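You operate a simulated robot arm through the tools that you are given. There is no shell and no other tool. Be economical: measure what you need, move in short steps, check, and stop when the job is done.

The job below is to be done with a simulated robot arm. You get a single attempt, and the scene is never put back.

TASK
Test the fuse in the cradle and sort it by what the tester shows.
Fine: range knob to fuse, tester key once; a good one goes in the good tray, a blown one in the reject bin. Knob off at the end.

The check looks at the end state, three seconds after you hand in, the way a careful person would. Anything else that was tipped, shoved, dropped, spilled or broken makes it a failure.

THE ROBOT
A 7-joint arm with a two-finger parallel gripper, fixed in place. Base frame: the origin is at the foot of the arm, x ahead of it, y to its left, z up; the work surface is at about z = 780. Lengths are in mm, angles in rad, forces in N, time in s.
With the tool pointing down near the work surface it reaches from about 300 to 700 mm from the base axis. Its first joint turns from -1.152 to 1.152 rad. Payload 1.57 kg.
The TCP is the grasp point between the finger pads, 30 mm short of the fingertips. In the tool frame z runs along the fingers and y along their closing line. Largest opening 110 mm; finger width 24, thickness 12; the body of the gripper, 48 by 112 mm, starts 78 mm behind the TCP.
Orientation is told as [roll, pitch, yaw] about the base's x, y, z axes, in that order, counted from this pose: with the fingers straight down and closing along the base's y, the tool's x points along the base's -x, its y along +y and its z along -z.

THE INTERFACE
- The arm moves only by the tool drive_tool. Its argument "moves" is a list of rows, each an object (a shift or turn left out is 0, a gripper value left out holds the last) with "slide": the shift along the tool's x, y, z in mm, a list of three; "turn": the turn, a rotation vector about the tool's x, y, z in rad, a list of three; "gripper": the finger opening in mm, from 0 to 110. In form: [{"slide": [tx, ty, tz], "turn": [wx, wy, wz], "gripper": gripper}, ...]. A call has 1 to 10 rows; each row is the pose to reach, as a shift and turn from the pose commanded when the call began, along the tool's axes at that moment. Rows are played at 5 a second. More than 50 mm and 0.15 rad between two rows, or a gripper value outside its range, and nothing of the call is played. A pose out of reach is approached as far as the arm can. The call stops where the force on the tool passes 40 N (or 10 N more than at its start, if that is more) or the arm is blocked; 0.2 s more then pass. The fingers move at their own pace (about 108 mm/s each) and stop on an object; they squeeze with about 28 N. The grip force told is the motor's: it shows also when the fingers shut on nothing. Time passes only in rows, and 0.2 s behind the last, so rows that repeat a pose let the fingers close. The reply holds the time, the measured pose of the TCP, the force on the tool along the base axes, the opening and the grip force, in the units named above and with some noise.
- Cameras (640 x 400 px; columns grow to the right, rows downward): "scene" is fixed at [178.2, -412.1, 1389.7]; the picture's right is [0.56, -0.83, 0.00], its down [-0.57, -0.39, -0.72] and it looks along [0.60, 0.40, -0.69] (base axes); focal length 248 px, centre (320, 200). "wrist" rides on the gripper at [70, 16, -141] in the tool frame; the picture's right is [-0.23, 0.97, 0.00], its down [-0.86, -0.20, -0.48] and it looks along [-0.47, -0.11, 0.88] (tool axes); focal length 222 px, centre (320, 200). There is no depth. A picture from a camera that has moved, and an enlarged one, comes with that camera's place and axes in the base frame and with its lens.
- camera(camera): a new picture of that camera. The clock stands still meanwhile.
- inspect(camera, box): a new picture of the part [left, top, right, bottom] of that camera's present view, enlarged. The clock stands still meanwhile.
- sign_off(): hands the job in; it is judged then, once.

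Go step by step. Nothing tells you positions but the pictures and the camera data: compare them with the known pose of the tool, close in by small moves and look again before you grip or let go. The budget is 120 turns and 84 pictures, counting those below and the enlarged ones. Unless the task says otherwise, let go and move clear before handing in, and close with one line.

The tools are called as name(argument=value, ...) on one line, values as JSON. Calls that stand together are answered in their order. drive_tool: Moves the arm, as the interface text tells. Its arguments: {"type":"object","properties":{"moves":{"type":"array","items":{"type":"object","properties":{"slide":{"type":"array","items":{"type":"number"}},"turn":{"type":"array","items":{"type":"number"}},"gripper":{"type":"number"}}}}},"required":["moves"]} The other tools are called the same way: camera (camera) takes a picture; inspect (camera, box) takes an enlarged picture of a part of a camera's view; sign_off () hands the job in.

At the start:

```text
t: 0.0
ee_pos: [441.8, 53.7, 1170.5]
tool_rot: [-0.001, 0.0, 0.0]
force: [-0.2, -0.1, -0.4]
gripper_width: 110.0
grasp_force: 0.0
```

scene: 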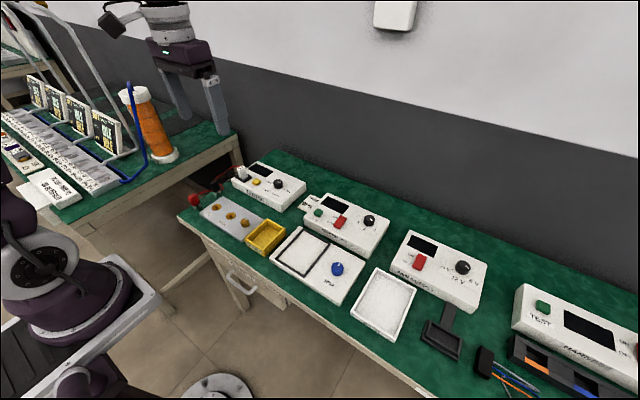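
wrist: 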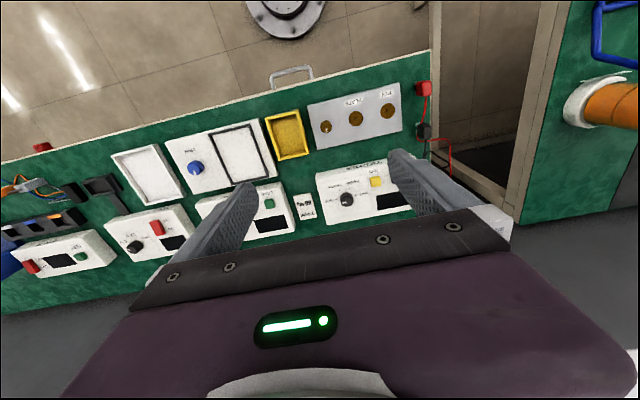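

I see a bench with several testers, trays and a knob panel. I'll enlarge parts of the scene to identify the cradle, fuse, tester, trays.

inspect(camera="scene", box=[170, 150, 330, 250])

inspect(camera="scene", box=[260, 180, 420, 280])

inspect(camera="scene", box=[340, 220, 500, 320])

inspect(camera="scene", box=[400, 260, 640, 400])

inspect(camera="wrist", box=[240, 70, 480, 220])

inspect(camera="wrist", box=[0, 130, 240, 280])

```text
4.00 times, centred on (250, 200) of scene
camera zoom: at [178.2, -412.1, 1389.7], right [0.56, -0.83, 0.0], down [-0.57, -0.39, -0.72], along [0.6, 0.4, -0.69], focal length 994 px, centre (600, 200)
```

zoom: 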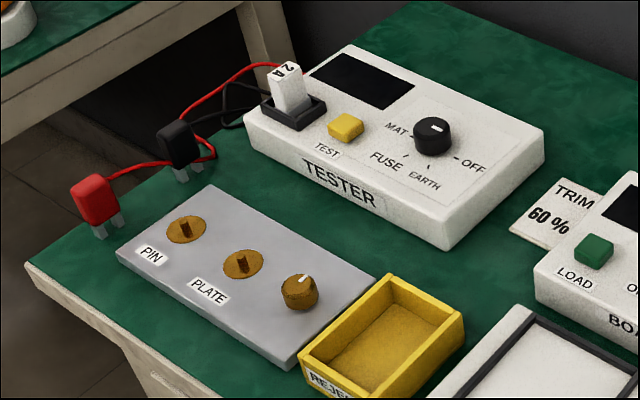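

```text
4.00 times, centred on (340, 230) of scene
camera zoom: at [178.2, -412.1, 1389.7], right [0.56, -0.83, 0.0], down [-0.57, -0.39, -0.72], along [0.6, 0.4, -0.69], focal length 994 px, centre (240, 80)
```

zoom: 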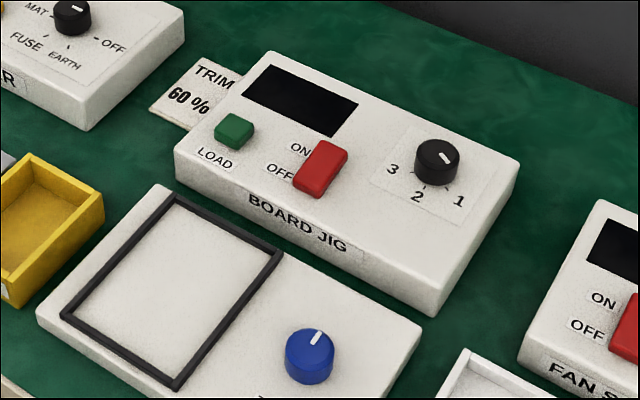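

```text
4.00 times, centred on (420, 270) of scene
camera zoom: at [178.2, -412.1, 1389.7], right [0.56, -0.83, 0.0], down [-0.57, -0.39, -0.72], along [0.6, 0.4, -0.69], focal length 994 px, centre (-80, -80)
```

zoom: 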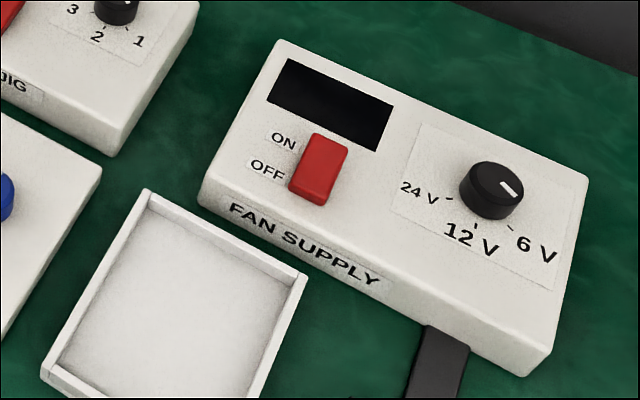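

```text
2.67 times, centred on (520, 330) of scene
camera zoom: at [178.2, -412.1, 1389.7], right [0.56, -0.83, 0.0], down [-0.57, -0.39, -0.72], along [0.6, 0.4, -0.69], focal length 662 px, centre (-213, -147)
```

zoom: 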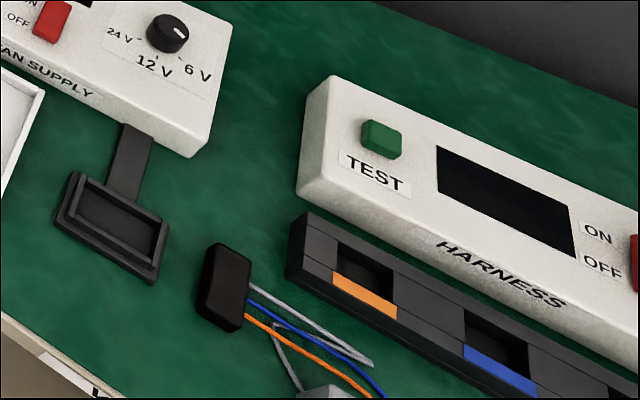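

```text
2.67 times, centred on (360, 145) of wrist
camera zoom: at [372.1, 71.3, 1312.1], right [0.23, 0.97, 0.0], down [0.86, -0.2, 0.48], along [0.47, -0.11, -0.88], focal length 592 px, centre (213, 347)
```

zoom: 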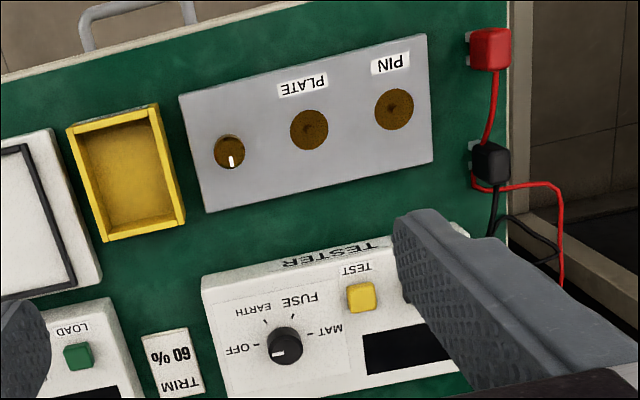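

```text
2.67 times, centred on (120, 205) of wrist
camera zoom: at [372.1, 71.3, 1312.1], right [0.23, 0.97, 0.0], down [0.86, -0.2, 0.48], along [0.47, -0.11, -0.88], focal length 592 px, centre (853, 187)
```

zoom: 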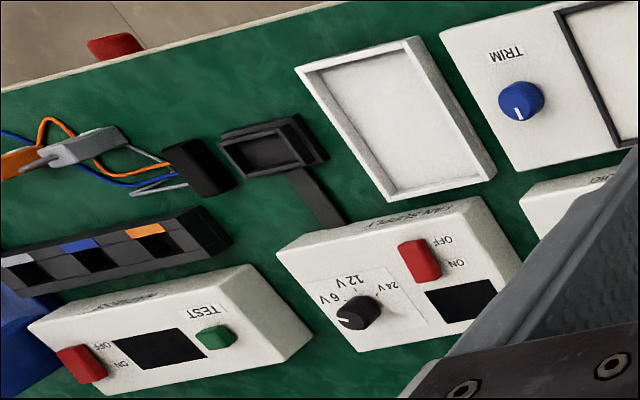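

The fuse ("2 A") sits in the black cradle on the TESTER; its knob points to OFF, at about (641, 75, 838). The yellow bin is the reject bin. I'll move the wrist closer for a better look.

drive_tool(moves=[{"slide": [-30, 4, 40]}, {"slide": [-60, 8, 80]}, {"slide": [-90, 12, 120]}, {"slide": [-120, 16, 160]}, {"slide": [-150, 20, 200]}, {"slide": [-150, 20, 200]}])

camera(camera="wrist")

inspect(camera="scene", box=[340, 260, 440, 345])

```text
refused: row 1 steps farther than a row can; nothing moved
```

```text
75 pictures are left
camera wrist: at [372.1, 71.3, 1312.1], right [0.23, 0.97, 0.0], down [0.86, -0.2, 0.48], along [0.47, -0.11, -0.88], focal length 222 px, centre (320, 200)
```

wrist: 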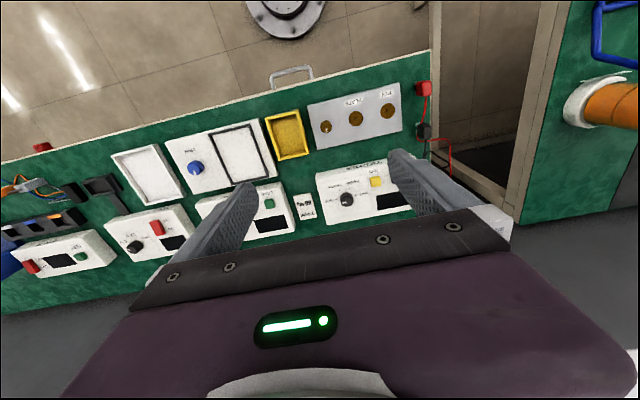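

```text
4.71 times, centred on (390, 302) of scene
camera zoom: at [178.2, -412.1, 1389.7], right [0.56, -0.83, 0.0], down [-0.57, -0.39, -0.72], along [0.6, 0.4, -0.69], focal length 1169 px, centre (-9, -282)
```

zoom: 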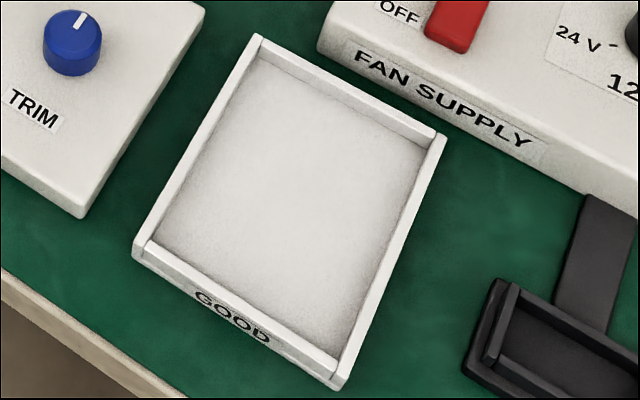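

The white tray is labelled GOOD. I'll repeat the move with smaller steps.

drive_tool(moves=[{"slide": [-25, 3, 33]}, {"slide": [-50, 6, 66]}, {"slide": [-75, 9, 99]}, {"slide": [-100, 12, 132]}, {"slide": [-125, 15, 165]}, {"slide": [-150, 20, 200]}, {"slide": [-150, 20, 200]}])

camera(camera="wrist")

```text
t: 1.6
ee_pos: [593.3, 74.1, 972.7]
tool_rot: [0.0, 0.0, 0.0]
force: [0.1, -0.6, 0.2]
gripper_width: 110.0
grasp_force: 0.1
```

```text
73 pictures are left
camera wrist: at [524.0, 91.1, 1112.8], right [0.23, 0.97, 0.0], down [0.85, -0.2, 0.48], along [0.47, -0.11, -0.88], focal length 222 px, centre (320, 200)
```

wrist: 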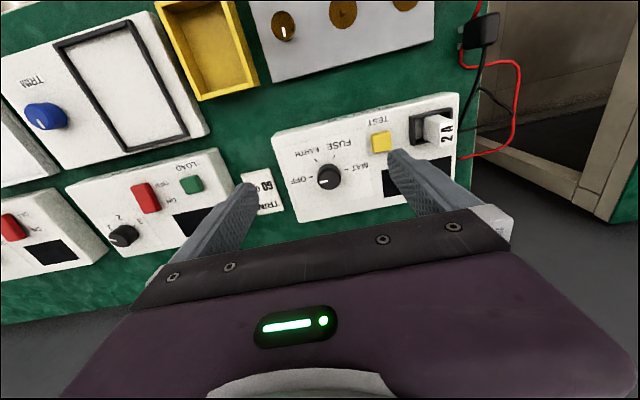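

Knob confirmed at about (641, 75, 838). Zooming for dial angles.

inspect(camera="wrist", box=[270, 90, 478, 220])

inspect(camera="wrist", box=[280, 135, 376, 195])

```text
3.08 times, centred on (374, 155) of wrist
camera zoom: at [524.0, 91.1, 1112.8], right [0.23, 0.97, 0.0], down [0.85, -0.2, 0.48], along [0.47, -0.11, -0.88], focal length 684 px, centre (154, 338)
```

zoom: 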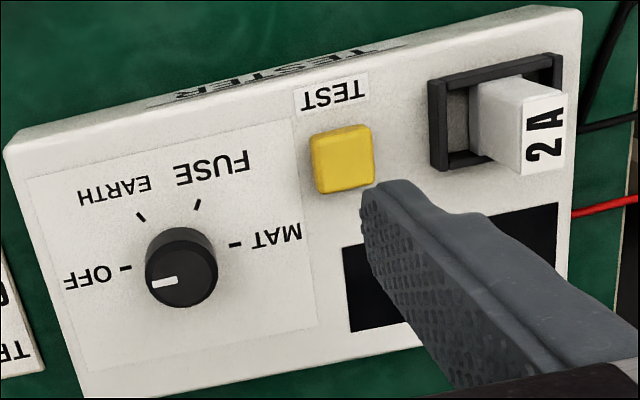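

```text
6.67 times, centred on (328, 165) of wrist
camera zoom: at [524.0, 91.1, 1112.8], right [0.23, 0.97, 0.0], down [0.85, -0.2, 0.48], along [0.47, -0.11, -0.88], focal length 1481 px, centre (267, 433)
```

zoom: 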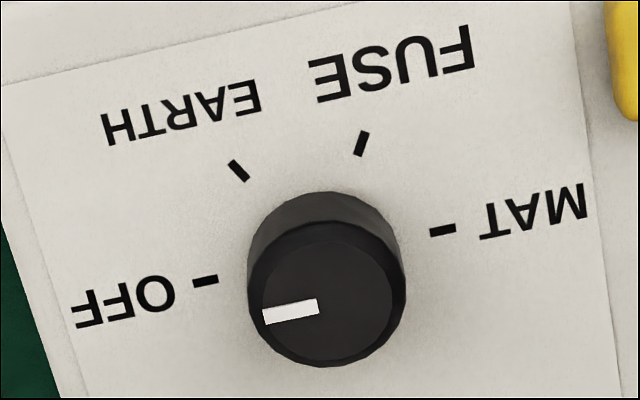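

Ticks are 60° apart: OFF at -y, FUSE 120° clockwise from above. I'll pre-rotate +60° and hover over the knob at (641, 75.5).

drive_tool(moves=[{"slide": [-8, 0, 10], "turn": [0, 0, -0.13], "gripper": 60}, {"slide": [-16, 0.5, 20], "turn": [0, 0, -0.26]}, {"slide": [-24, 1, 30], "turn": [0, 0, -0.39]}, {"slide": [-32, 1, 40], "turn": [0, 0, -0.52]}, {"slide": [-40, 1.5, 50], "turn": [0, 0, -0.65]}, {"slide": [-48, 1.5, 60], "turn": [0, 0, -0.78]}, {"slide": [-48, 1.5, 70], "turn": [0, 0, -0.91]}, {"slide": [-48, 1.5, 70], "turn": [0, 0, -1.047]}, {"slide": [-48, 1.5, 70], "turn": [0, 0, -1.047]}])

camera(camera="wrist")

```text
t: 3.6
ee_pos: [638.8, 74.1, 901.9]
tool_rot: [0.0, 0.001, 1.049]
force: [-0.9, 0.4, 0.4]
gripper_width: 59.9
grasp_force: 0.1
```

```text
70 pictures are left
camera wrist: at [590.3, 23.9, 1042.8], right [-0.73, 0.68, 0.0], down [0.6, 0.64, 0.48], along [0.33, 0.35, -0.88], focal length 222 px, centre (320, 200)
```

wrist: 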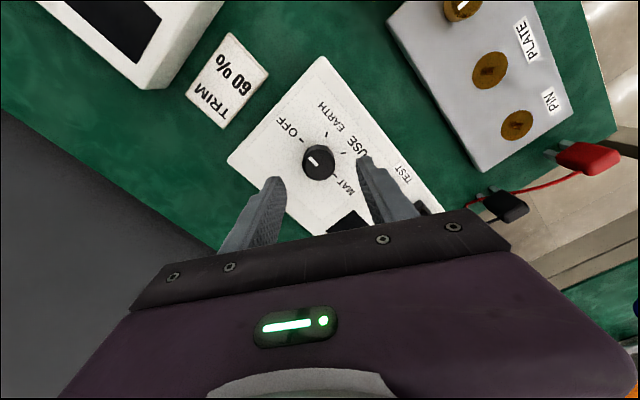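

The knob is under the TCP within a millimetre or two. Descending 44 mm.

drive_tool(moves=[{"slide": [0, 0, 15]}, {"slide": [0, 0, 30]}, {"slide": [0, 0, 40]}, {"slide": [0, 0, 44]}, {"slide": [0, 0, 44]}])

inspect(camera="wrist", box=[220, 100, 420, 225])

inspect(camera="scene", box=[220, 140, 320, 205])

```text
t: 4.8
ee_pos: [638.9, 75.0, 858.9]
tool_rot: [0.001, 0.0, 1.046]
force: [0.5, 0.4, 0.6]
gripper_width: 59.8
grasp_force: 0.0
```

```text
3.20 times, centred on (320, 162) of wrist
camera zoom: at [590.2, 24.3, 998.8], right [-0.73, 0.68, 0.0], down [0.6, 0.64, 0.48], along [0.33, 0.35, -0.88], focal length 711 px, centre (320, 320)
```

zoom: 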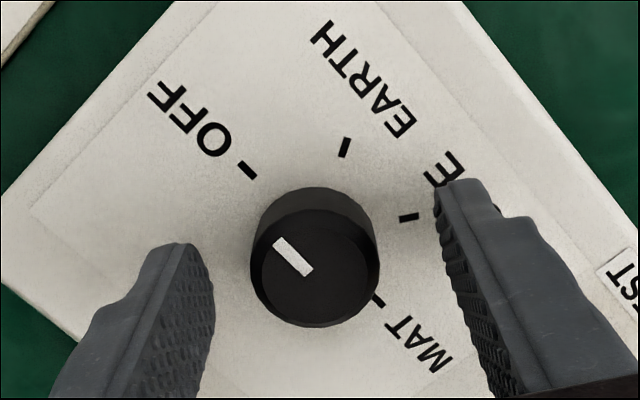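

```text
6.15 times, centred on (270, 172) of scene
camera zoom: at [178.2, -412.1, 1389.7], right [0.56, -0.83, 0.0], down [-0.57, -0.39, -0.72], along [0.6, 0.4, -0.69], focal length 1529 px, centre (628, 369)
```

zoom: 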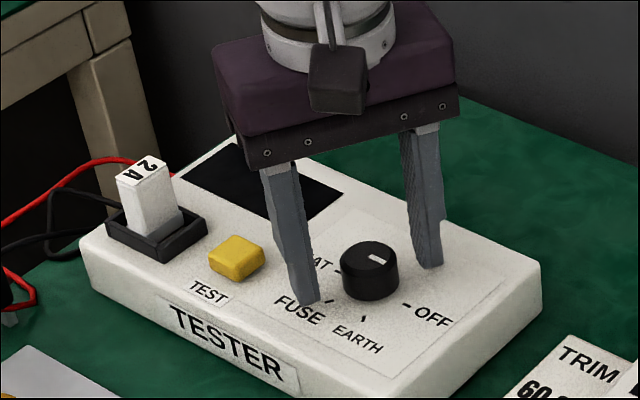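

Aligned. Lower 2 mm and close on the knob.

drive_tool(moves=[{"slide": [0, 0, 2]}, {"slide": [0, 0, 2], "gripper": 20}, {"slide": [0, 0, 2], "gripper": 20}, {"slide": [0, 0, 2], "gripper": 20}])

```text
t: 5.8
ee_pos: [639.1, 74.9, 855.6]
tool_rot: [-0.002, 0.0, 1.047]
force: [9.7, -4.9, -4.7]
gripper_width: 31.3
grasp_force: 39.8
```

The knob is gripped (31 mm). Turning clockwise the first 60°, with a small shift to relieve the side load.

drive_tool(moves=[{"slide": [0, -1, 0]}, {"slide": [0, -1, 0], "turn": [0, 0, 0.13]}, {"slide": [0, -1, 0], "turn": [0, 0, 0.26]}, {"slide": [0, -1, 0], "turn": [0, 0, 0.39]}, {"slide": [0, -1, 0], "turn": [0, 0, 0.52]}, {"slide": [0, -1, 0], "turn": [0, 0, 0.65]}, {"slide": [0, -1, 0], "turn": [0, 0, 0.78]}, {"slide": [0, -1, 0], "turn": [0, 0, 0.91]}, {"slide": [0, -1, 0], "turn": [0, 0, 1.047]}, {"slide": [0, -1, 0], "turn": [0, 0, 1.047]}])

inspect(camera="wrist", box=[220, 100, 420, 225])

```text
t: 8.0
ee_pos: [640.6, 75.2, 855.2]
tool_rot: [0.0, 0.003, -0.002]
force: [-7.8, -4.6, 27.2]
gripper_width: 31.2
grasp_force: 39.9
```

```text
3.20 times, centred on (320, 162) of wrist
camera zoom: at [570.8, 92.8, 996.2], right [0.23, 0.97, 0.0], down [0.86, -0.2, 0.48], along [0.46, -0.11, -0.88], focal length 711 px, centre (320, 320)
```

zoom: 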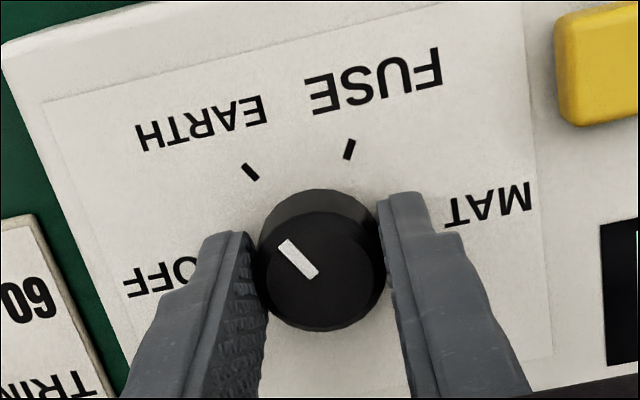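

The knob followed to EARTH. There is an upward force, so I'll ease up 1.5 mm while turning the next 60°.

drive_tool(moves=[{"slide": [0, 0, -1.5]}, {"slide": [0, 0, -1.5], "turn": [0, 0, 0.13]}, {"slide": [0, 0, -1.5], "turn": [0, 0, 0.26]}, {"slide": [0, 0, -1.5], "turn": [0, 0, 0.39]}, {"slide": [0, 0, -1.5], "turn": [0, 0, 0.52]}, {"slide": [0, 0, -1.5], "turn": [0, 0, 0.65]}, {"slide": [0, 0, -1.5], "turn": [0, 0, 0.78]}, {"slide": [0, 0, -1.5], "turn": [0, 0, 0.91]}, {"slide": [0, 0, -1.5], "turn": [0, 0, 1.047]}, {"slide": [0, 0, -1.5], "turn": [0, 0, 1.047]}])

inspect(camera="wrist", box=[220, 100, 420, 225])

```text
t: 10.2
ee_pos: [640.7, 75.9, 855.8]
tool_rot: [-0.003, 0.001, -1.05]
force: [-1.1, 0.8, -27.4]
gripper_width: 31.5
grasp_force: 40.1
```

```text
3.20 times, centred on (320, 162) of wrist
camera zoom: at [620.4, 145.1, 996.3], right [0.96, 0.29, 0.0], down [0.26, -0.84, 0.48], along [0.13, -0.46, -0.88], focal length 711 px, centre (320, 320)
```

zoom: 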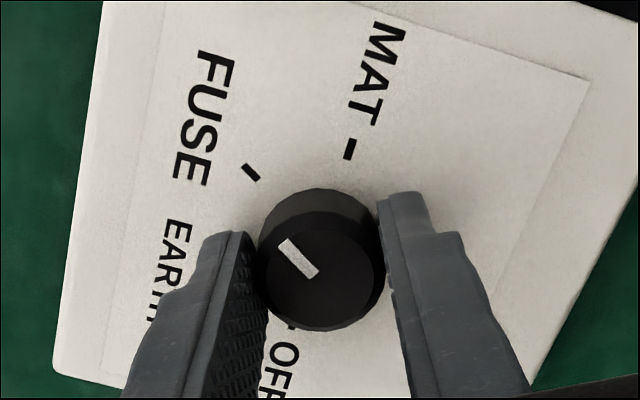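

The pointer is on FUSE. Release and lift.

drive_tool(moves=[{"slide": [0, 0, 0.8]}, {"slide": [0, 0, 0.8], "gripper": 60}, {"slide": [0, 0, 0.8], "gripper": 60}, {"slide": [0, 0, -25], "gripper": 60}, {"slide": [0, 0, -55], "gripper": 60}, {"slide": [0, 0, -55], "gripper": 60}])

camera(camera="wrist")

inspect(camera="scene", box=[220, 140, 320, 205])

```text
t: 11.6
ee_pos: [640.1, 75.7, 912.2]
tool_rot: [0.0, 0.0, -1.049]
force: [0.8, -0.8, 0.1]
gripper_width: 59.9
grasp_force: 0.0
```

```text
65 pictures are left
camera wrist: at [620.7, 146.5, 1053.6], right [0.96, 0.29, 0.0], down [0.25, -0.84, 0.48], along [0.14, -0.46, -0.88], focal length 222 px, centre (320, 200)
```

wrist: 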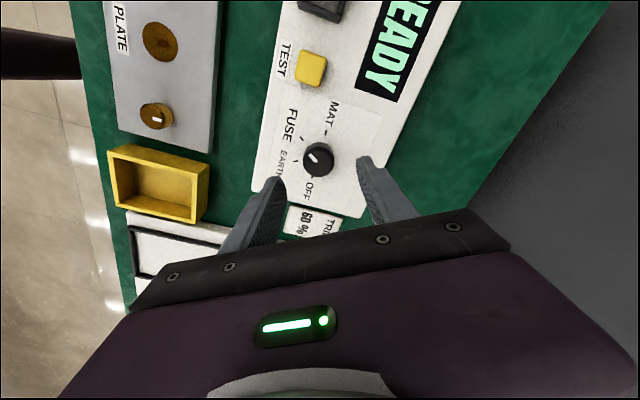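

```text
6.15 times, centred on (270, 172) of scene
camera zoom: at [178.2, -412.1, 1389.7], right [0.56, -0.83, 0.0], down [-0.57, -0.39, -0.72], along [0.6, 0.4, -0.69], focal length 1529 px, centre (628, 369)
```

zoom: 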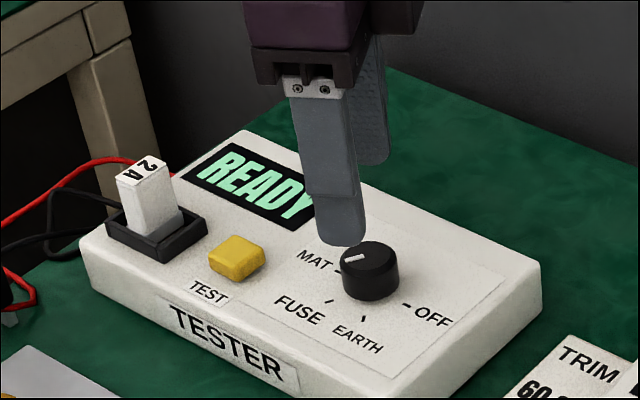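

Display reads READY with the knob on FUSE. Next, hover over the yellow key at about (612, 151) with fingers closed.

drive_tool(moves=[{"slide": [10, 2, 0], "turn": [0, 0, -0.13], "gripper": 0}, {"slide": [20, 4, 0], "turn": [0, 0, -0.26]}, {"slide": [30, 6, 0], "turn": [0, 0, -0.39]}, {"slide": [40, 8, 0], "turn": [0, 0, -0.52]}, {"slide": [50, 10, 0], "turn": [0, 0, -0.65]}, {"slide": [60, 12, 0], "turn": [0, 0, -0.78]}, {"slide": [70, 13, 0], "turn": [0, 0, -0.91]}, {"slide": [79.2, 13.4, 0], "turn": [0, 0, -1.047]}, {"slide": [79.2, 13.4, 0], "turn": [0, 0, -1.047]}])

camera(camera="wrist")

inspect(camera="scene", box=[220, 140, 320, 205])

```text
t: 13.6
ee_pos: [612.0, 151.2, 912.8]
tool_rot: [0.001, -0.002, 0.002]
force: [-0.4, 0.3, -0.5]
gripper_width: 0.1
grasp_force: 21.9
```

```text
63 pictures are left
camera wrist: at [542.6, 168.0, 1053.7], right [0.23, 0.97, 0.0], down [0.86, -0.2, 0.48], along [0.47, -0.11, -0.88], focal length 222 px, centre (320, 200)
```

wrist: 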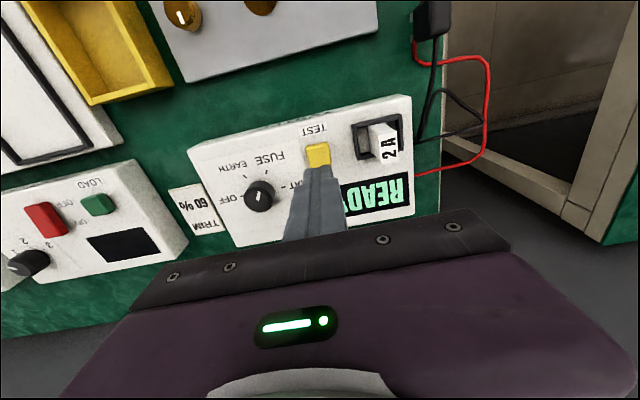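

```text
6.15 times, centred on (270, 172) of scene
camera zoom: at [178.2, -412.1, 1389.7], right [0.56, -0.83, 0.0], down [-0.57, -0.39, -0.72], along [0.6, 0.4, -0.69], focal length 1529 px, centre (628, 369)
```

zoom: 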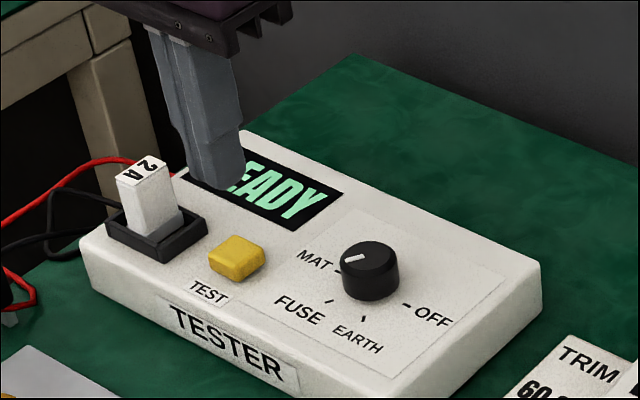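

Key is at (608.6, 149.5). Shift slightly and descend to just above it.

drive_tool(moves=[{"slide": [3, -1.5, 10]}, {"slide": [3, -1.5, 25]}, {"slide": [3, -1.5, 38]}, {"slide": [3, -1.5, 38]}])

inspect(camera="wrist", box=[220, 100, 420, 225])

inspect(camera="scene", box=[220, 140, 320, 205])

```text
t: 14.6
ee_pos: [610.0, 147.7, 873.7]
tool_rot: [-0.001, 0.0, 0.001]
force: [0.8, -0.7, 0.2]
gripper_width: 0.0
grasp_force: 21.3
```

```text
3.20 times, centred on (320, 162) of wrist
camera zoom: at [540.5, 165.7, 1015.3], right [0.23, 0.97, 0.0], down [0.85, -0.2, 0.48], along [0.47, -0.11, -0.88], focal length 711 px, centre (320, 320)
```

zoom: 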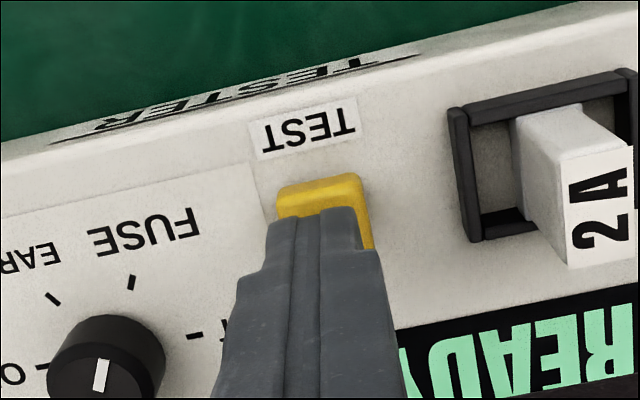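

```text
6.15 times, centred on (270, 172) of scene
camera zoom: at [178.2, -412.1, 1389.7], right [0.56, -0.83, 0.0], down [-0.57, -0.39, -0.72], along [0.6, 0.4, -0.69], focal length 1529 px, centre (628, 369)
```

zoom: 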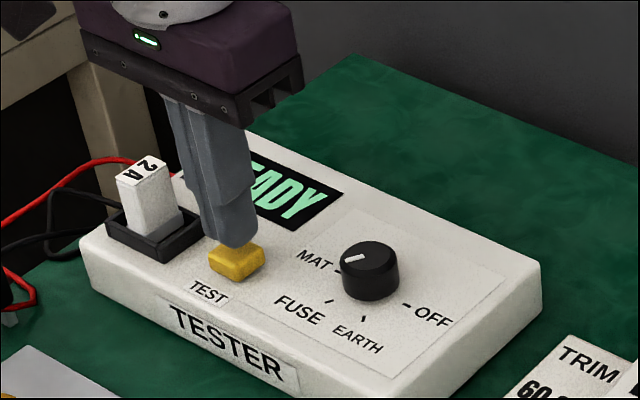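

Tip is ~8 mm above the key. Small centring shift, then press gently.

drive_tool(moves=[{"slide": [2, 2, 2]}, {"slide": [2, 2, 5]}, {"slide": [2, 2, 7]}, {"slide": [2, 2, 9]}, {"slide": [2, 2, 10]}])

inspect(camera="scene", box=[220, 140, 320, 205])

```text
t: 15.8
ee_pos: [607.5, 151.5, 864.9]
tool_rot: [0.0, 0.0, -0.001]
force: [-0.1, 0.2, 0.5]
gripper_width: 0.0
grasp_force: 21.6
```

```text
6.15 times, centred on (270, 172) of scene
camera zoom: at [178.2, -412.1, 1389.7], right [0.56, -0.83, 0.0], down [-0.57, -0.39, -0.72], along [0.6, 0.4, -0.69], focal length 1529 px, centre (628, 369)
```

zoom: 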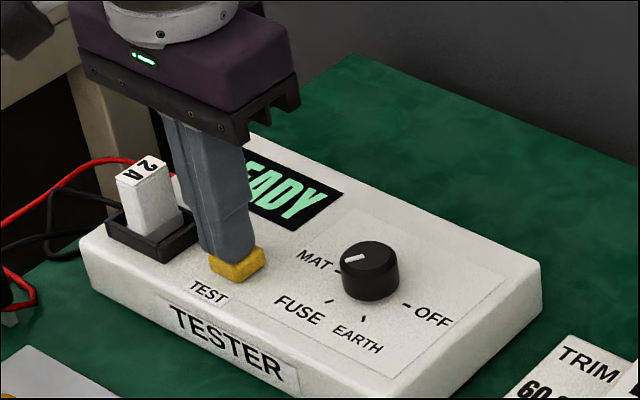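

No contact yet. Continue down in 1–1.5 mm steps.

drive_tool(moves=[{"slide": [0, 0, 1]}, {"slide": [0, 0, 2]}, {"slide": [0, 0, 3]}, {"slide": [0, 0, 4]}])

inspect(camera="scene", box=[220, 140, 320, 205])

```text
t: 16.8
ee_pos: [608.9, 149.7, 859.7]
tool_rot: [-0.001, 0.0, 0.001]
force: [-1.7, -2.8, 5.7]
gripper_width: 0.0
grasp_force: 21.1
```

```text
6.15 times, centred on (270, 172) of scene
camera zoom: at [178.0, -412.2, 1389.7], right [0.56, -0.83, 0.0], down [-0.57, -0.39, -0.72], along [0.6, 0.4, -0.69], focal length 1529 px, centre (628, 369)
```

zoom: 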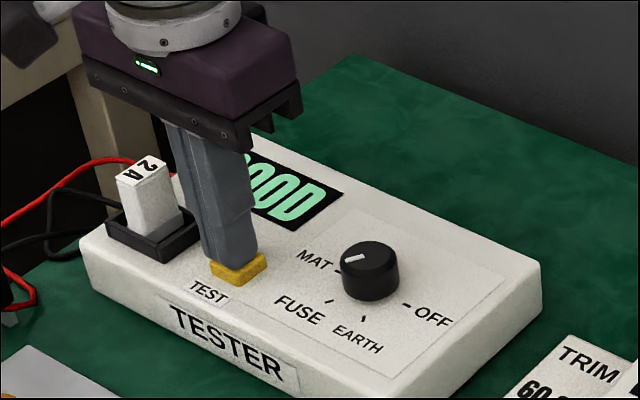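

The display reads GOOD, so the key registered. Lift straight off.

drive_tool(moves=[{"slide": [0, 0, -15]}, {"slide": [0, 0, -40]}, {"slide": [0, 0, -75]}, {"slide": [0, 0, -110]}, {"slide": [0, 0, -110]}])

inspect(camera="scene", box=[220, 140, 320, 205])

camera(camera="wrist")

```text
t: 18.0
ee_pos: [608.6, 153.3, 969.8]
tool_rot: [0.0, -0.001, -0.002]
force: [0.5, 0.6, -0.1]
gripper_width: 0.0
grasp_force: 21.4
```

```text
6.15 times, centred on (270, 172) of scene
camera zoom: at [178.2, -412.1, 1389.7], right [0.56, -0.83, 0.0], down [-0.57, -0.39, -0.72], along [0.6, 0.4, -0.69], focal length 1529 px, centre (628, 369)
```

zoom: 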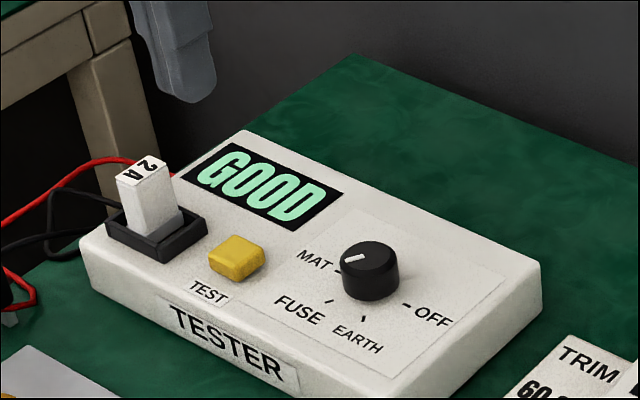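

```text
56 pictures are left
camera wrist: at [537.8, 170.6, 1111.8], right [0.23, 0.97, 0.0], down [0.85, -0.2, 0.48], along [0.47, -0.11, -0.88], focal length 222 px, centre (320, 200)
```

wrist: 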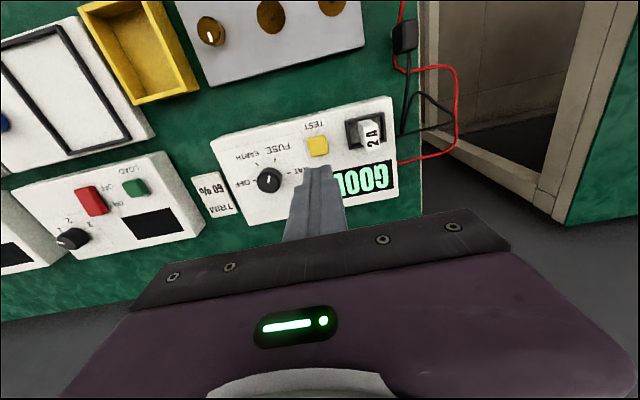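

The fuse is GOOD. Now hover over the fuse at about (608, 212), open to 60.

drive_tool(moves=[{"slide": [0, 20, 0], "gripper": 60}, {"slide": [0, 40, 0], "gripper": 60}, {"slide": [0, 61, 0], "gripper": 60}, {"slide": [0, 61, 30], "gripper": 60}, {"slide": [0, 61, 30], "gripper": 60}])

camera(camera="wrist")

inspect(camera="wrist", box=[256, 110, 384, 190])

inspect(camera="scene", box=[225, 155, 265, 185])

```text
t: 19.2
ee_pos: [607.5, 213.5, 939.7]
tool_rot: [-0.001, 0.001, 0.002]
force: [0.1, 0.2, 0.5]
gripper_width: 60.1
grasp_force: 0.1
```

```text
55 pictures are left
camera wrist: at [538.2, 230.4, 1081.2], right [0.23, 0.97, 0.0], down [0.86, -0.2, 0.48], along [0.47, -0.11, -0.88], focal length 222 px, centre (320, 200)
```

wrist: 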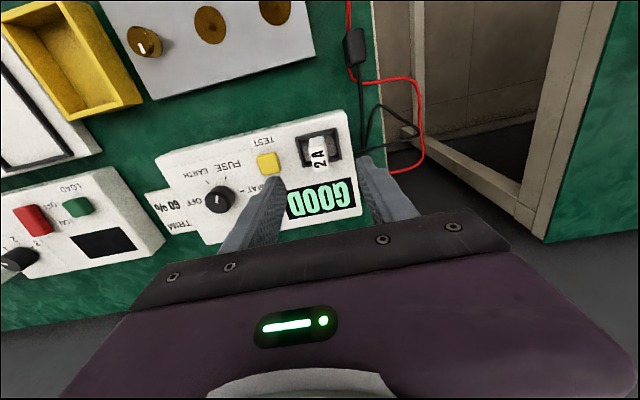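

```text
5.00 times, centred on (320, 150) of wrist
camera zoom: at [538.2, 230.4, 1081.2], right [0.23, 0.97, 0.0], down [0.86, -0.2, 0.48], along [0.47, -0.11, -0.88], focal length 1111 px, centre (320, 450)
```

zoom: 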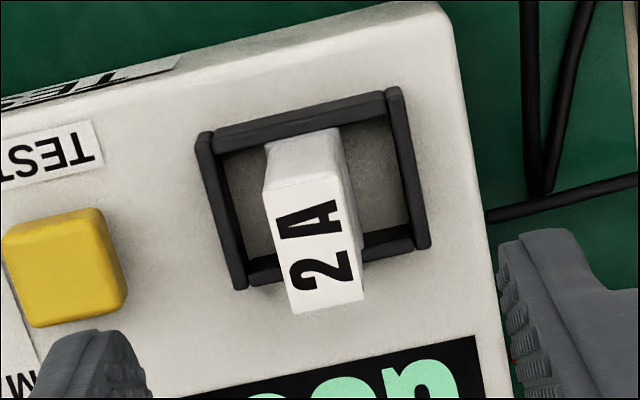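

```text
13.33 times, centred on (245, 170) of scene
camera zoom: at [178.2, -412.1, 1389.7], right [0.56, -0.83, 0.0], down [-0.57, -0.39, -0.72], along [0.6, 0.4, -0.69], focal length 3312 px, centre (1320, 600)
```

zoom: 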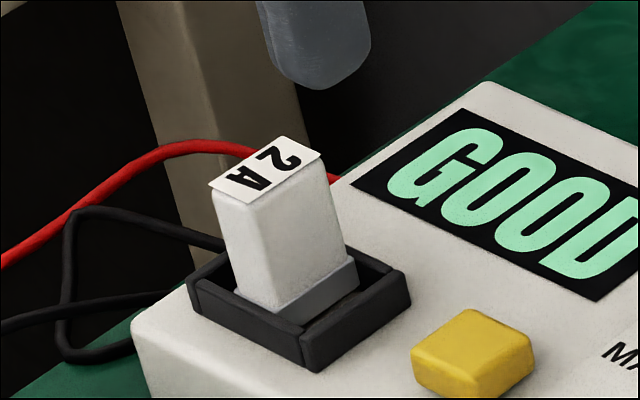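

Fuse top is at (606, 212.6, ~868), about 14 mm wide along y. Narrow to 44 and descend to TCP z≈868.

drive_tool(moves=[{"slide": [1, -0.5, 15], "gripper": 44}, {"slide": [1, -0.5, 35], "gripper": 44}, {"slide": [1, -0.5, 52], "gripper": 44}, {"slide": [1, -0.5, 64], "gripper": 44}, {"slide": [1, -0.5, 70], "gripper": 44}, {"slide": [1, -0.5, 70], "gripper": 44}])

inspect(camera="wrist", box=[220, 100, 420, 225])

inspect(camera="scene", box=[220, 140, 300, 195])

```text
t: 20.6
ee_pos: [605.8, 211.5, 869.8]
tool_rot: [0.001, 0.0, 0.001]
force: [0.4, -0.6, 0.0]
gripper_width: 44.2
grasp_force: 0.1
```

```text
3.20 times, centred on (320, 162) of wrist
camera zoom: at [536.1, 228.9, 1010.7], right [0.23, 0.97, 0.0], down [0.86, -0.2, 0.48], along [0.47, -0.11, -0.88], focal length 711 px, centre (320, 320)
```

zoom: 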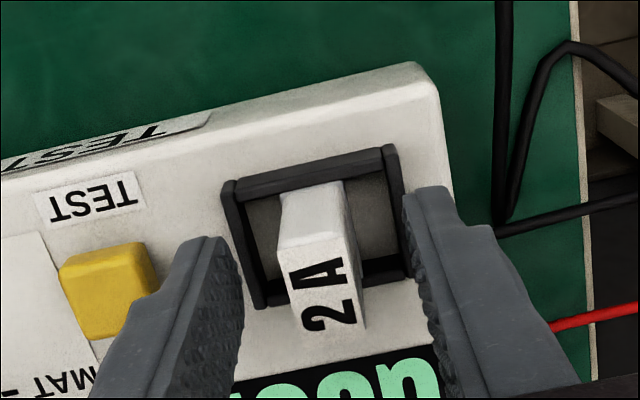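

```text
7.27 times, centred on (260, 168) of scene
camera zoom: at [178.2, -412.1, 1389.7], right [0.56, -0.83, 0.0], down [-0.57, -0.39, -0.72], along [0.6, 0.4, -0.69], focal length 1807 px, centre (756, 436)
```

zoom: 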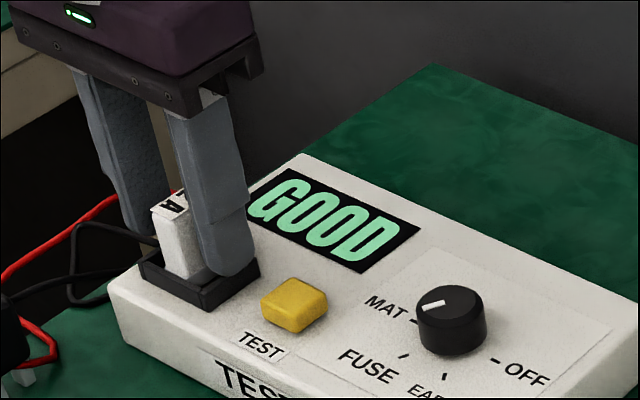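

Well straddled. Close on the fuse, then lift.

drive_tool(moves=[{"slide": [2, 1, 0], "gripper": 44}, {"slide": [2, 1, 0], "gripper": 5}, {"slide": [2, 1, 0], "gripper": 5}, {"slide": [2, 1, 0], "gripper": 5}])

```text
t: 21.6
ee_pos: [603.6, 212.7, 868.4]
tool_rot: [0.0, 0.0, 0.0]
force: [-0.1, 0.2, 0.2]
gripper_width: 14.6
grasp_force: 28.3
```

drive_tool(moves=[{"slide": [0, 0, -5], "gripper": 5}, {"slide": [0, 0, -12], "gripper": 5}, {"slide": [0, 0, -25], "gripper": 5}, {"slide": [0, 0, -50], "gripper": 5}, {"slide": [0, 0, -80], "gripper": 5}, {"slide": [0, 0, -110], "gripper": 5}, {"slide": [0, 0, -110], "gripper": 5}])

camera(camera="wrist")

camera(camera="scene")

```text
t: 23.2
ee_pos: [604.6, 212.6, 979.6]
tool_rot: [0.002, 0.001, 0.002]
force: [0.2, 0.0, -0.2]
gripper_width: 14.3
grasp_force: 27.7
```

```text
50 pictures are left
camera wrist: at [535.4, 229.3, 1121.7], right [0.23, 0.97, 0.0], down [0.86, -0.2, 0.48], along [0.47, -0.11, -0.88], focal length 222 px, centre (320, 200)
```

wrist: 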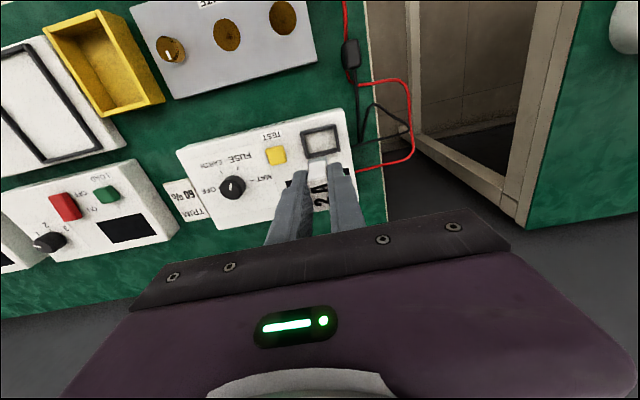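

```text
49 pictures are left
```

scene: 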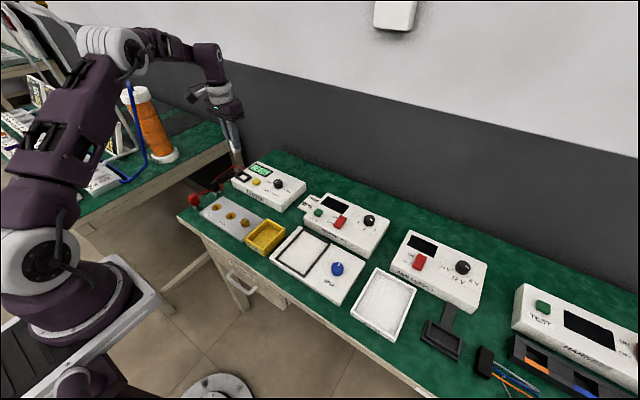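

The fuse is held at 14 mm and the cradle is empty. The GOOD tray spans about x 417–557, y -449..-344, so I'll carry toward (487, -397) at this height.

drive_tool(moves=[{"slide": [7, -36, 0], "gripper": 5}, {"slide": [14, -72, 0]}, {"slide": [21, -108, 0]}, {"slide": [28, -144, 0]}, {"slide": [35, -180, 0]}, {"slide": [42, -216, 0]}, {"slide": [49, -252, 0]}, {"slide": [56, -288, 0]}, {"slide": [60, -310, 0]}, {"slide": [60, -310, 0]}])

drive_tool(moves=[{"slide": [7, -36, 0], "gripper": 5}, {"slide": [14, -72, 0]}, {"slide": [21, -108, 0]}, {"slide": [28, -144, 0]}, {"slide": [35, -180, 0]}, {"slide": [42, -216, 0]}, {"slide": [49, -252, 0]}, {"slide": [54, -280, 0]}, {"slide": [57, -299, 0]}, {"slide": [57, -299, 0]}])

camera(camera="wrist")

camera(camera="scene")

```text
t: 25.4
ee_pos: [544.3, -99.3, 981.1]
tool_rot: [0.0, 0.002, 0.0]
force: [0.5, -0.4, -1.0]
gripper_width: 14.6
grasp_force: 28.0
```

```text
t: 27.6
ee_pos: [485.9, -398.4, 980.7]
tool_rot: [-0.001, 0.0, 0.001]
force: [-0.1, 0.0, 0.0]
gripper_width: 14.7
grasp_force: 28.1
```

```text
48 pictures are left
camera wrist: at [417.4, -380.7, 1122.0], right [0.23, 0.97, 0.0], down [0.86, -0.2, 0.48], along [0.47, -0.11, -0.88], focal length 222 px, centre (320, 200)
```

wrist: 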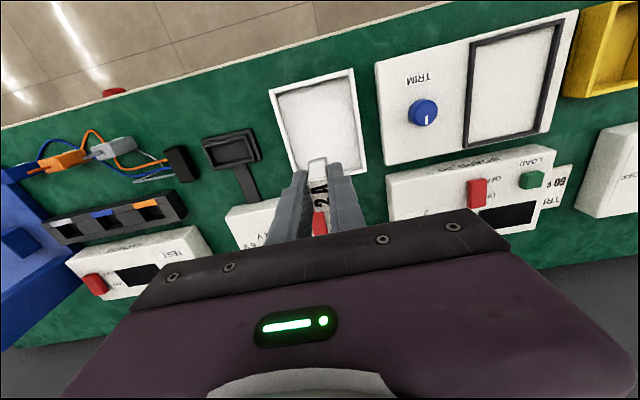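

```text
47 pictures are left
```

scene: 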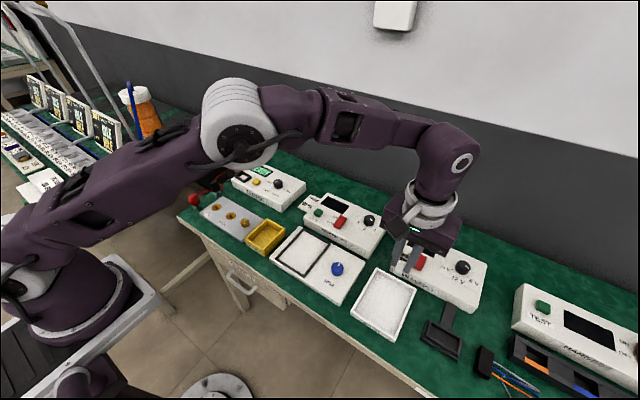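

TCP is over the tray centre. Lower to just above the floor (fuse bottom ≈45 mm below the TCP).

drive_tool(moves=[{"slide": [2, 2, 30], "gripper": 5}, {"slide": [3, 3, 60]}, {"slide": [3, 3, 90]}, {"slide": [3, 3, 115]}, {"slide": [3, 3, 135]}, {"slide": [3, 3, 140]}, {"slide": [3, 3, 140]}])

inspect(camera="scene", box=[340, 240, 440, 345])

inspect(camera="wrist", box=[220, 60, 420, 225])

```text
t: 29.2
ee_pos: [483.5, -394.3, 839.2]
tool_rot: [0.0, 0.001, 0.002]
force: [-0.4, 0.5, -0.8]
gripper_width: 14.5
grasp_force: 27.6
```

```text
3.81 times, centred on (390, 292) of scene
camera zoom: at [178.2, -412.1, 1389.7], right [0.56, -0.83, 0.0], down [-0.57, -0.39, -0.72], along [0.6, 0.4, -0.69], focal length 946 px, centre (53, -152)
```

zoom: 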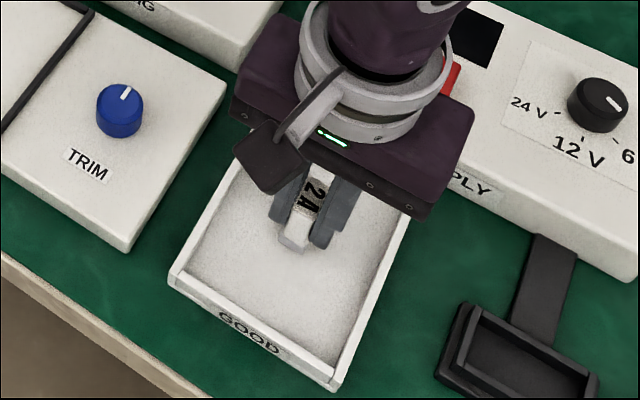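

```text
2.42 times, centred on (320, 142) of wrist
camera zoom: at [414.6, -377.0, 979.8], right [0.23, 0.97, 0.0], down [0.86, -0.2, 0.48], along [0.47, -0.11, -0.88], focal length 538 px, centre (320, 339)
```

zoom: 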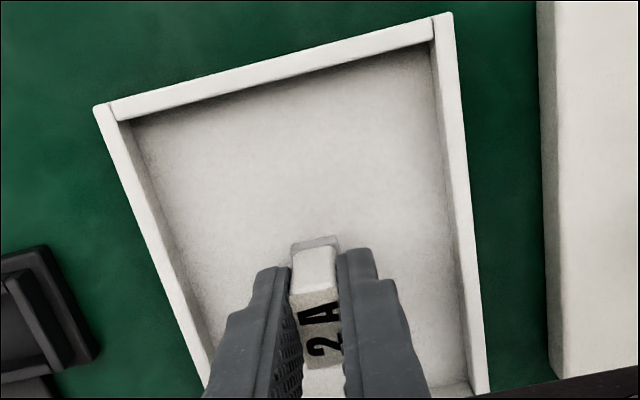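

Well inside the tray. Lower in fine steps until contact.

drive_tool(moves=[{"slide": [0, 0, 2], "gripper": 5}, {"slide": [0, 0, 4]}, {"slide": [0, 0, 6]}, {"slide": [0, 0, 8]}, {"slide": [0, 0, 8]}])

inspect(camera="wrist", box=[256, 110, 384, 190])

```text
t: 30.4
ee_pos: [484.0, -394.1, 833.4]
tool_rot: [-0.003, -0.004, 0.0]
force: [-0.5, -1.0, 23.4]
gripper_width: 14.8
grasp_force: 28.0
```

```text
5.00 times, centred on (320, 150) of wrist
camera zoom: at [415.4, -376.4, 973.6], right [0.23, 0.97, 0.0], down [0.85, -0.2, 0.48], along [0.47, -0.11, -0.88], focal length 1111 px, centre (320, 450)
```

zoom: 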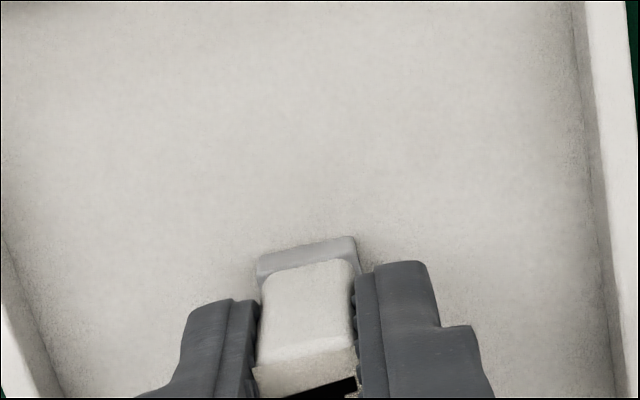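

The fuse is on the tray floor. Ease the pressure, open and rise straight.

drive_tool(moves=[{"slide": [0, 0, -1.5], "gripper": 5}, {"slide": [0, 0, -1.5], "gripper": 22}, {"slide": [0, 0, -1.5], "gripper": 40}, {"slide": [0, 0, -1.5], "gripper": 40}, {"slide": [0, 0, -20], "gripper": 40}, {"slide": [0, 0, -50], "gripper": 40}, {"slide": [0, 0, -90], "gripper": 40}, {"slide": [0, 0, -130], "gripper": 40}, {"slide": [0, 0, -146], "gripper": 40}])

camera(camera="wrist")

inspect(camera="scene", box=[340, 240, 440, 345])

```text
t: 32.4
ee_pos: [483.4, -394.5, 977.9]
tool_rot: [0.001, 0.0, -0.001]
force: [-0.5, -0.1, -0.5]
gripper_width: 39.8
grasp_force: 0.0
```

```text
43 pictures are left
camera wrist: at [415.3, -378.3, 1119.1], right [0.23, 0.97, 0.0], down [0.86, -0.2, 0.48], along [0.47, -0.11, -0.88], focal length 222 px, centre (320, 200)
```

wrist: 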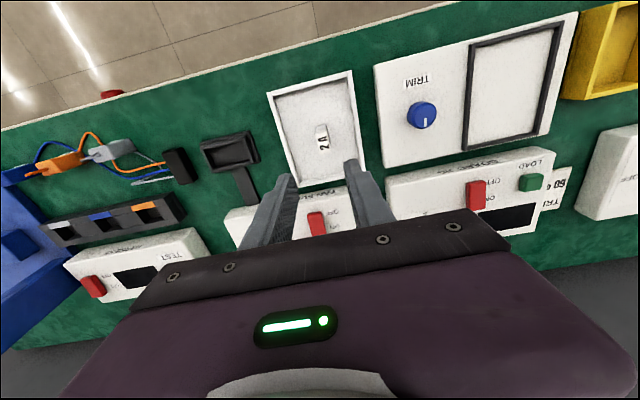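

```text
3.81 times, centred on (390, 292) of scene
camera zoom: at [178.2, -412.1, 1389.7], right [0.56, -0.83, 0.0], down [-0.57, -0.39, -0.72], along [0.6, 0.4, -0.69], focal length 946 px, centre (53, -152)
```

zoom: 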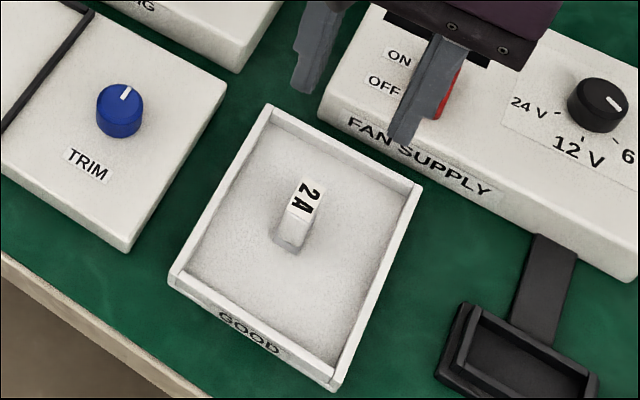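

The fuse stands in the GOOD tray. Go back to the knob at about (639.5, 75.5).

drive_tool(moves=[{"slide": [-11, 34, 0], "gripper": 60}, {"slide": [-22, 68, 0]}, {"slide": [-33, 102, 0]}, {"slide": [-44, 136, 0]}, {"slide": [-55, 170, 0]}, {"slide": [-66, 204, 0]}, {"slide": [-77, 238, 0]}, {"slide": [-80, 250, 0]}, {"slide": [-80, 250, 0]}])

drive_tool(moves=[{"slide": [-10, 29, 0], "turn": [0, 0, 0.14], "gripper": 60}, {"slide": [-20, 58, 0], "turn": [0, 0, 0.28]}, {"slide": [-30, 87, 0], "turn": [0, 0, 0.42]}, {"slide": [-40, 116, 0], "turn": [0, 0, 0.56]}, {"slide": [-50, 145, 0], "turn": [0, 0, 0.7]}, {"slide": [-60, 174, 0], "turn": [0, 0, 0.8]}, {"slide": [-70, 203, 0], "turn": [0, 0, 0.9]}, {"slide": [-76, 220, 30], "turn": [0, 0, 1.047]}, {"slide": [-76, 220, 68], "turn": [0, 0, 1.047]}, {"slide": [-76, 220, 68], "turn": [0, 0, 1.047]}])

camera(camera="wrist")

```text
t: 34.4
ee_pos: [566.5, -142.4, 976.8]
tool_rot: [0.0, 0.001, 0.001]
force: [-0.6, -0.3, 0.1]
gripper_width: 60.2
grasp_force: 0.0
```

```text
t: 36.6
ee_pos: [640.1, 76.2, 909.4]
tool_rot: [0.001, 0.0, -1.047]
force: [-1.1, -0.6, 0.3]
gripper_width: 60.2
grasp_force: 0.0
```

```text
41 pictures are left
camera wrist: at [620.0, 146.6, 1050.5], right [0.96, 0.29, 0.0], down [0.25, -0.84, 0.48], along [0.14, -0.46, -0.88], focal length 222 px, centre (320, 200)
```

wrist: 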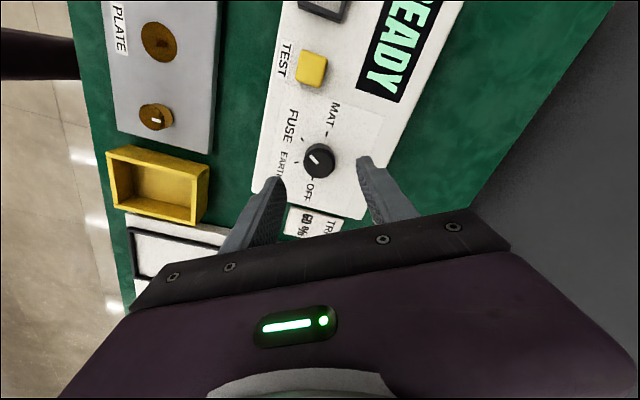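

Same view as when I released the knob, so alignment is good. Descend and grip.

drive_tool(moves=[{"slide": [0, 0, 20], "gripper": 60}, {"slide": [0, 0, 40]}, {"slide": [0, 0, 50]}, {"slide": [0, 0, 52.5]}, {"slide": [0, 0, 52.5], "gripper": 20}, {"slide": [0, 0, 52.5], "gripper": 20}, {"slide": [0, 0, 52.5], "gripper": 20}])

inspect(camera="wrist", box=[220, 100, 420, 225])

```text
t: 38.2
ee_pos: [639.7, 76.0, 858.0]
tool_rot: [-0.002, -0.002, -1.048]
force: [-11.7, -5.3, 4.2]
gripper_width: 31.1
grasp_force: 40.1
```

```text
3.20 times, centred on (320, 162) of wrist
camera zoom: at [619.5, 146.2, 999.2], right [0.96, 0.29, 0.0], down [0.26, -0.84, 0.48], along [0.14, -0.46, -0.88], focal length 711 px, centre (320, 320)
```

zoom: 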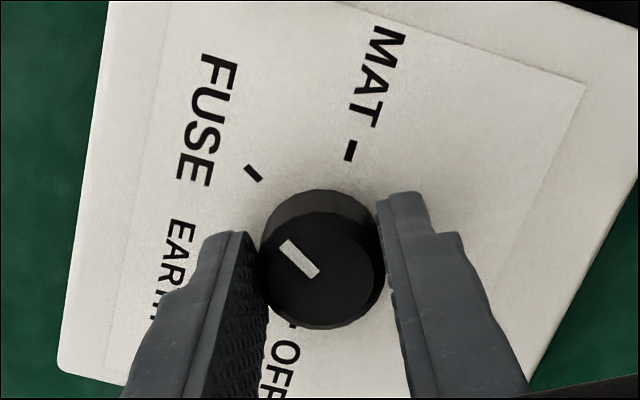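

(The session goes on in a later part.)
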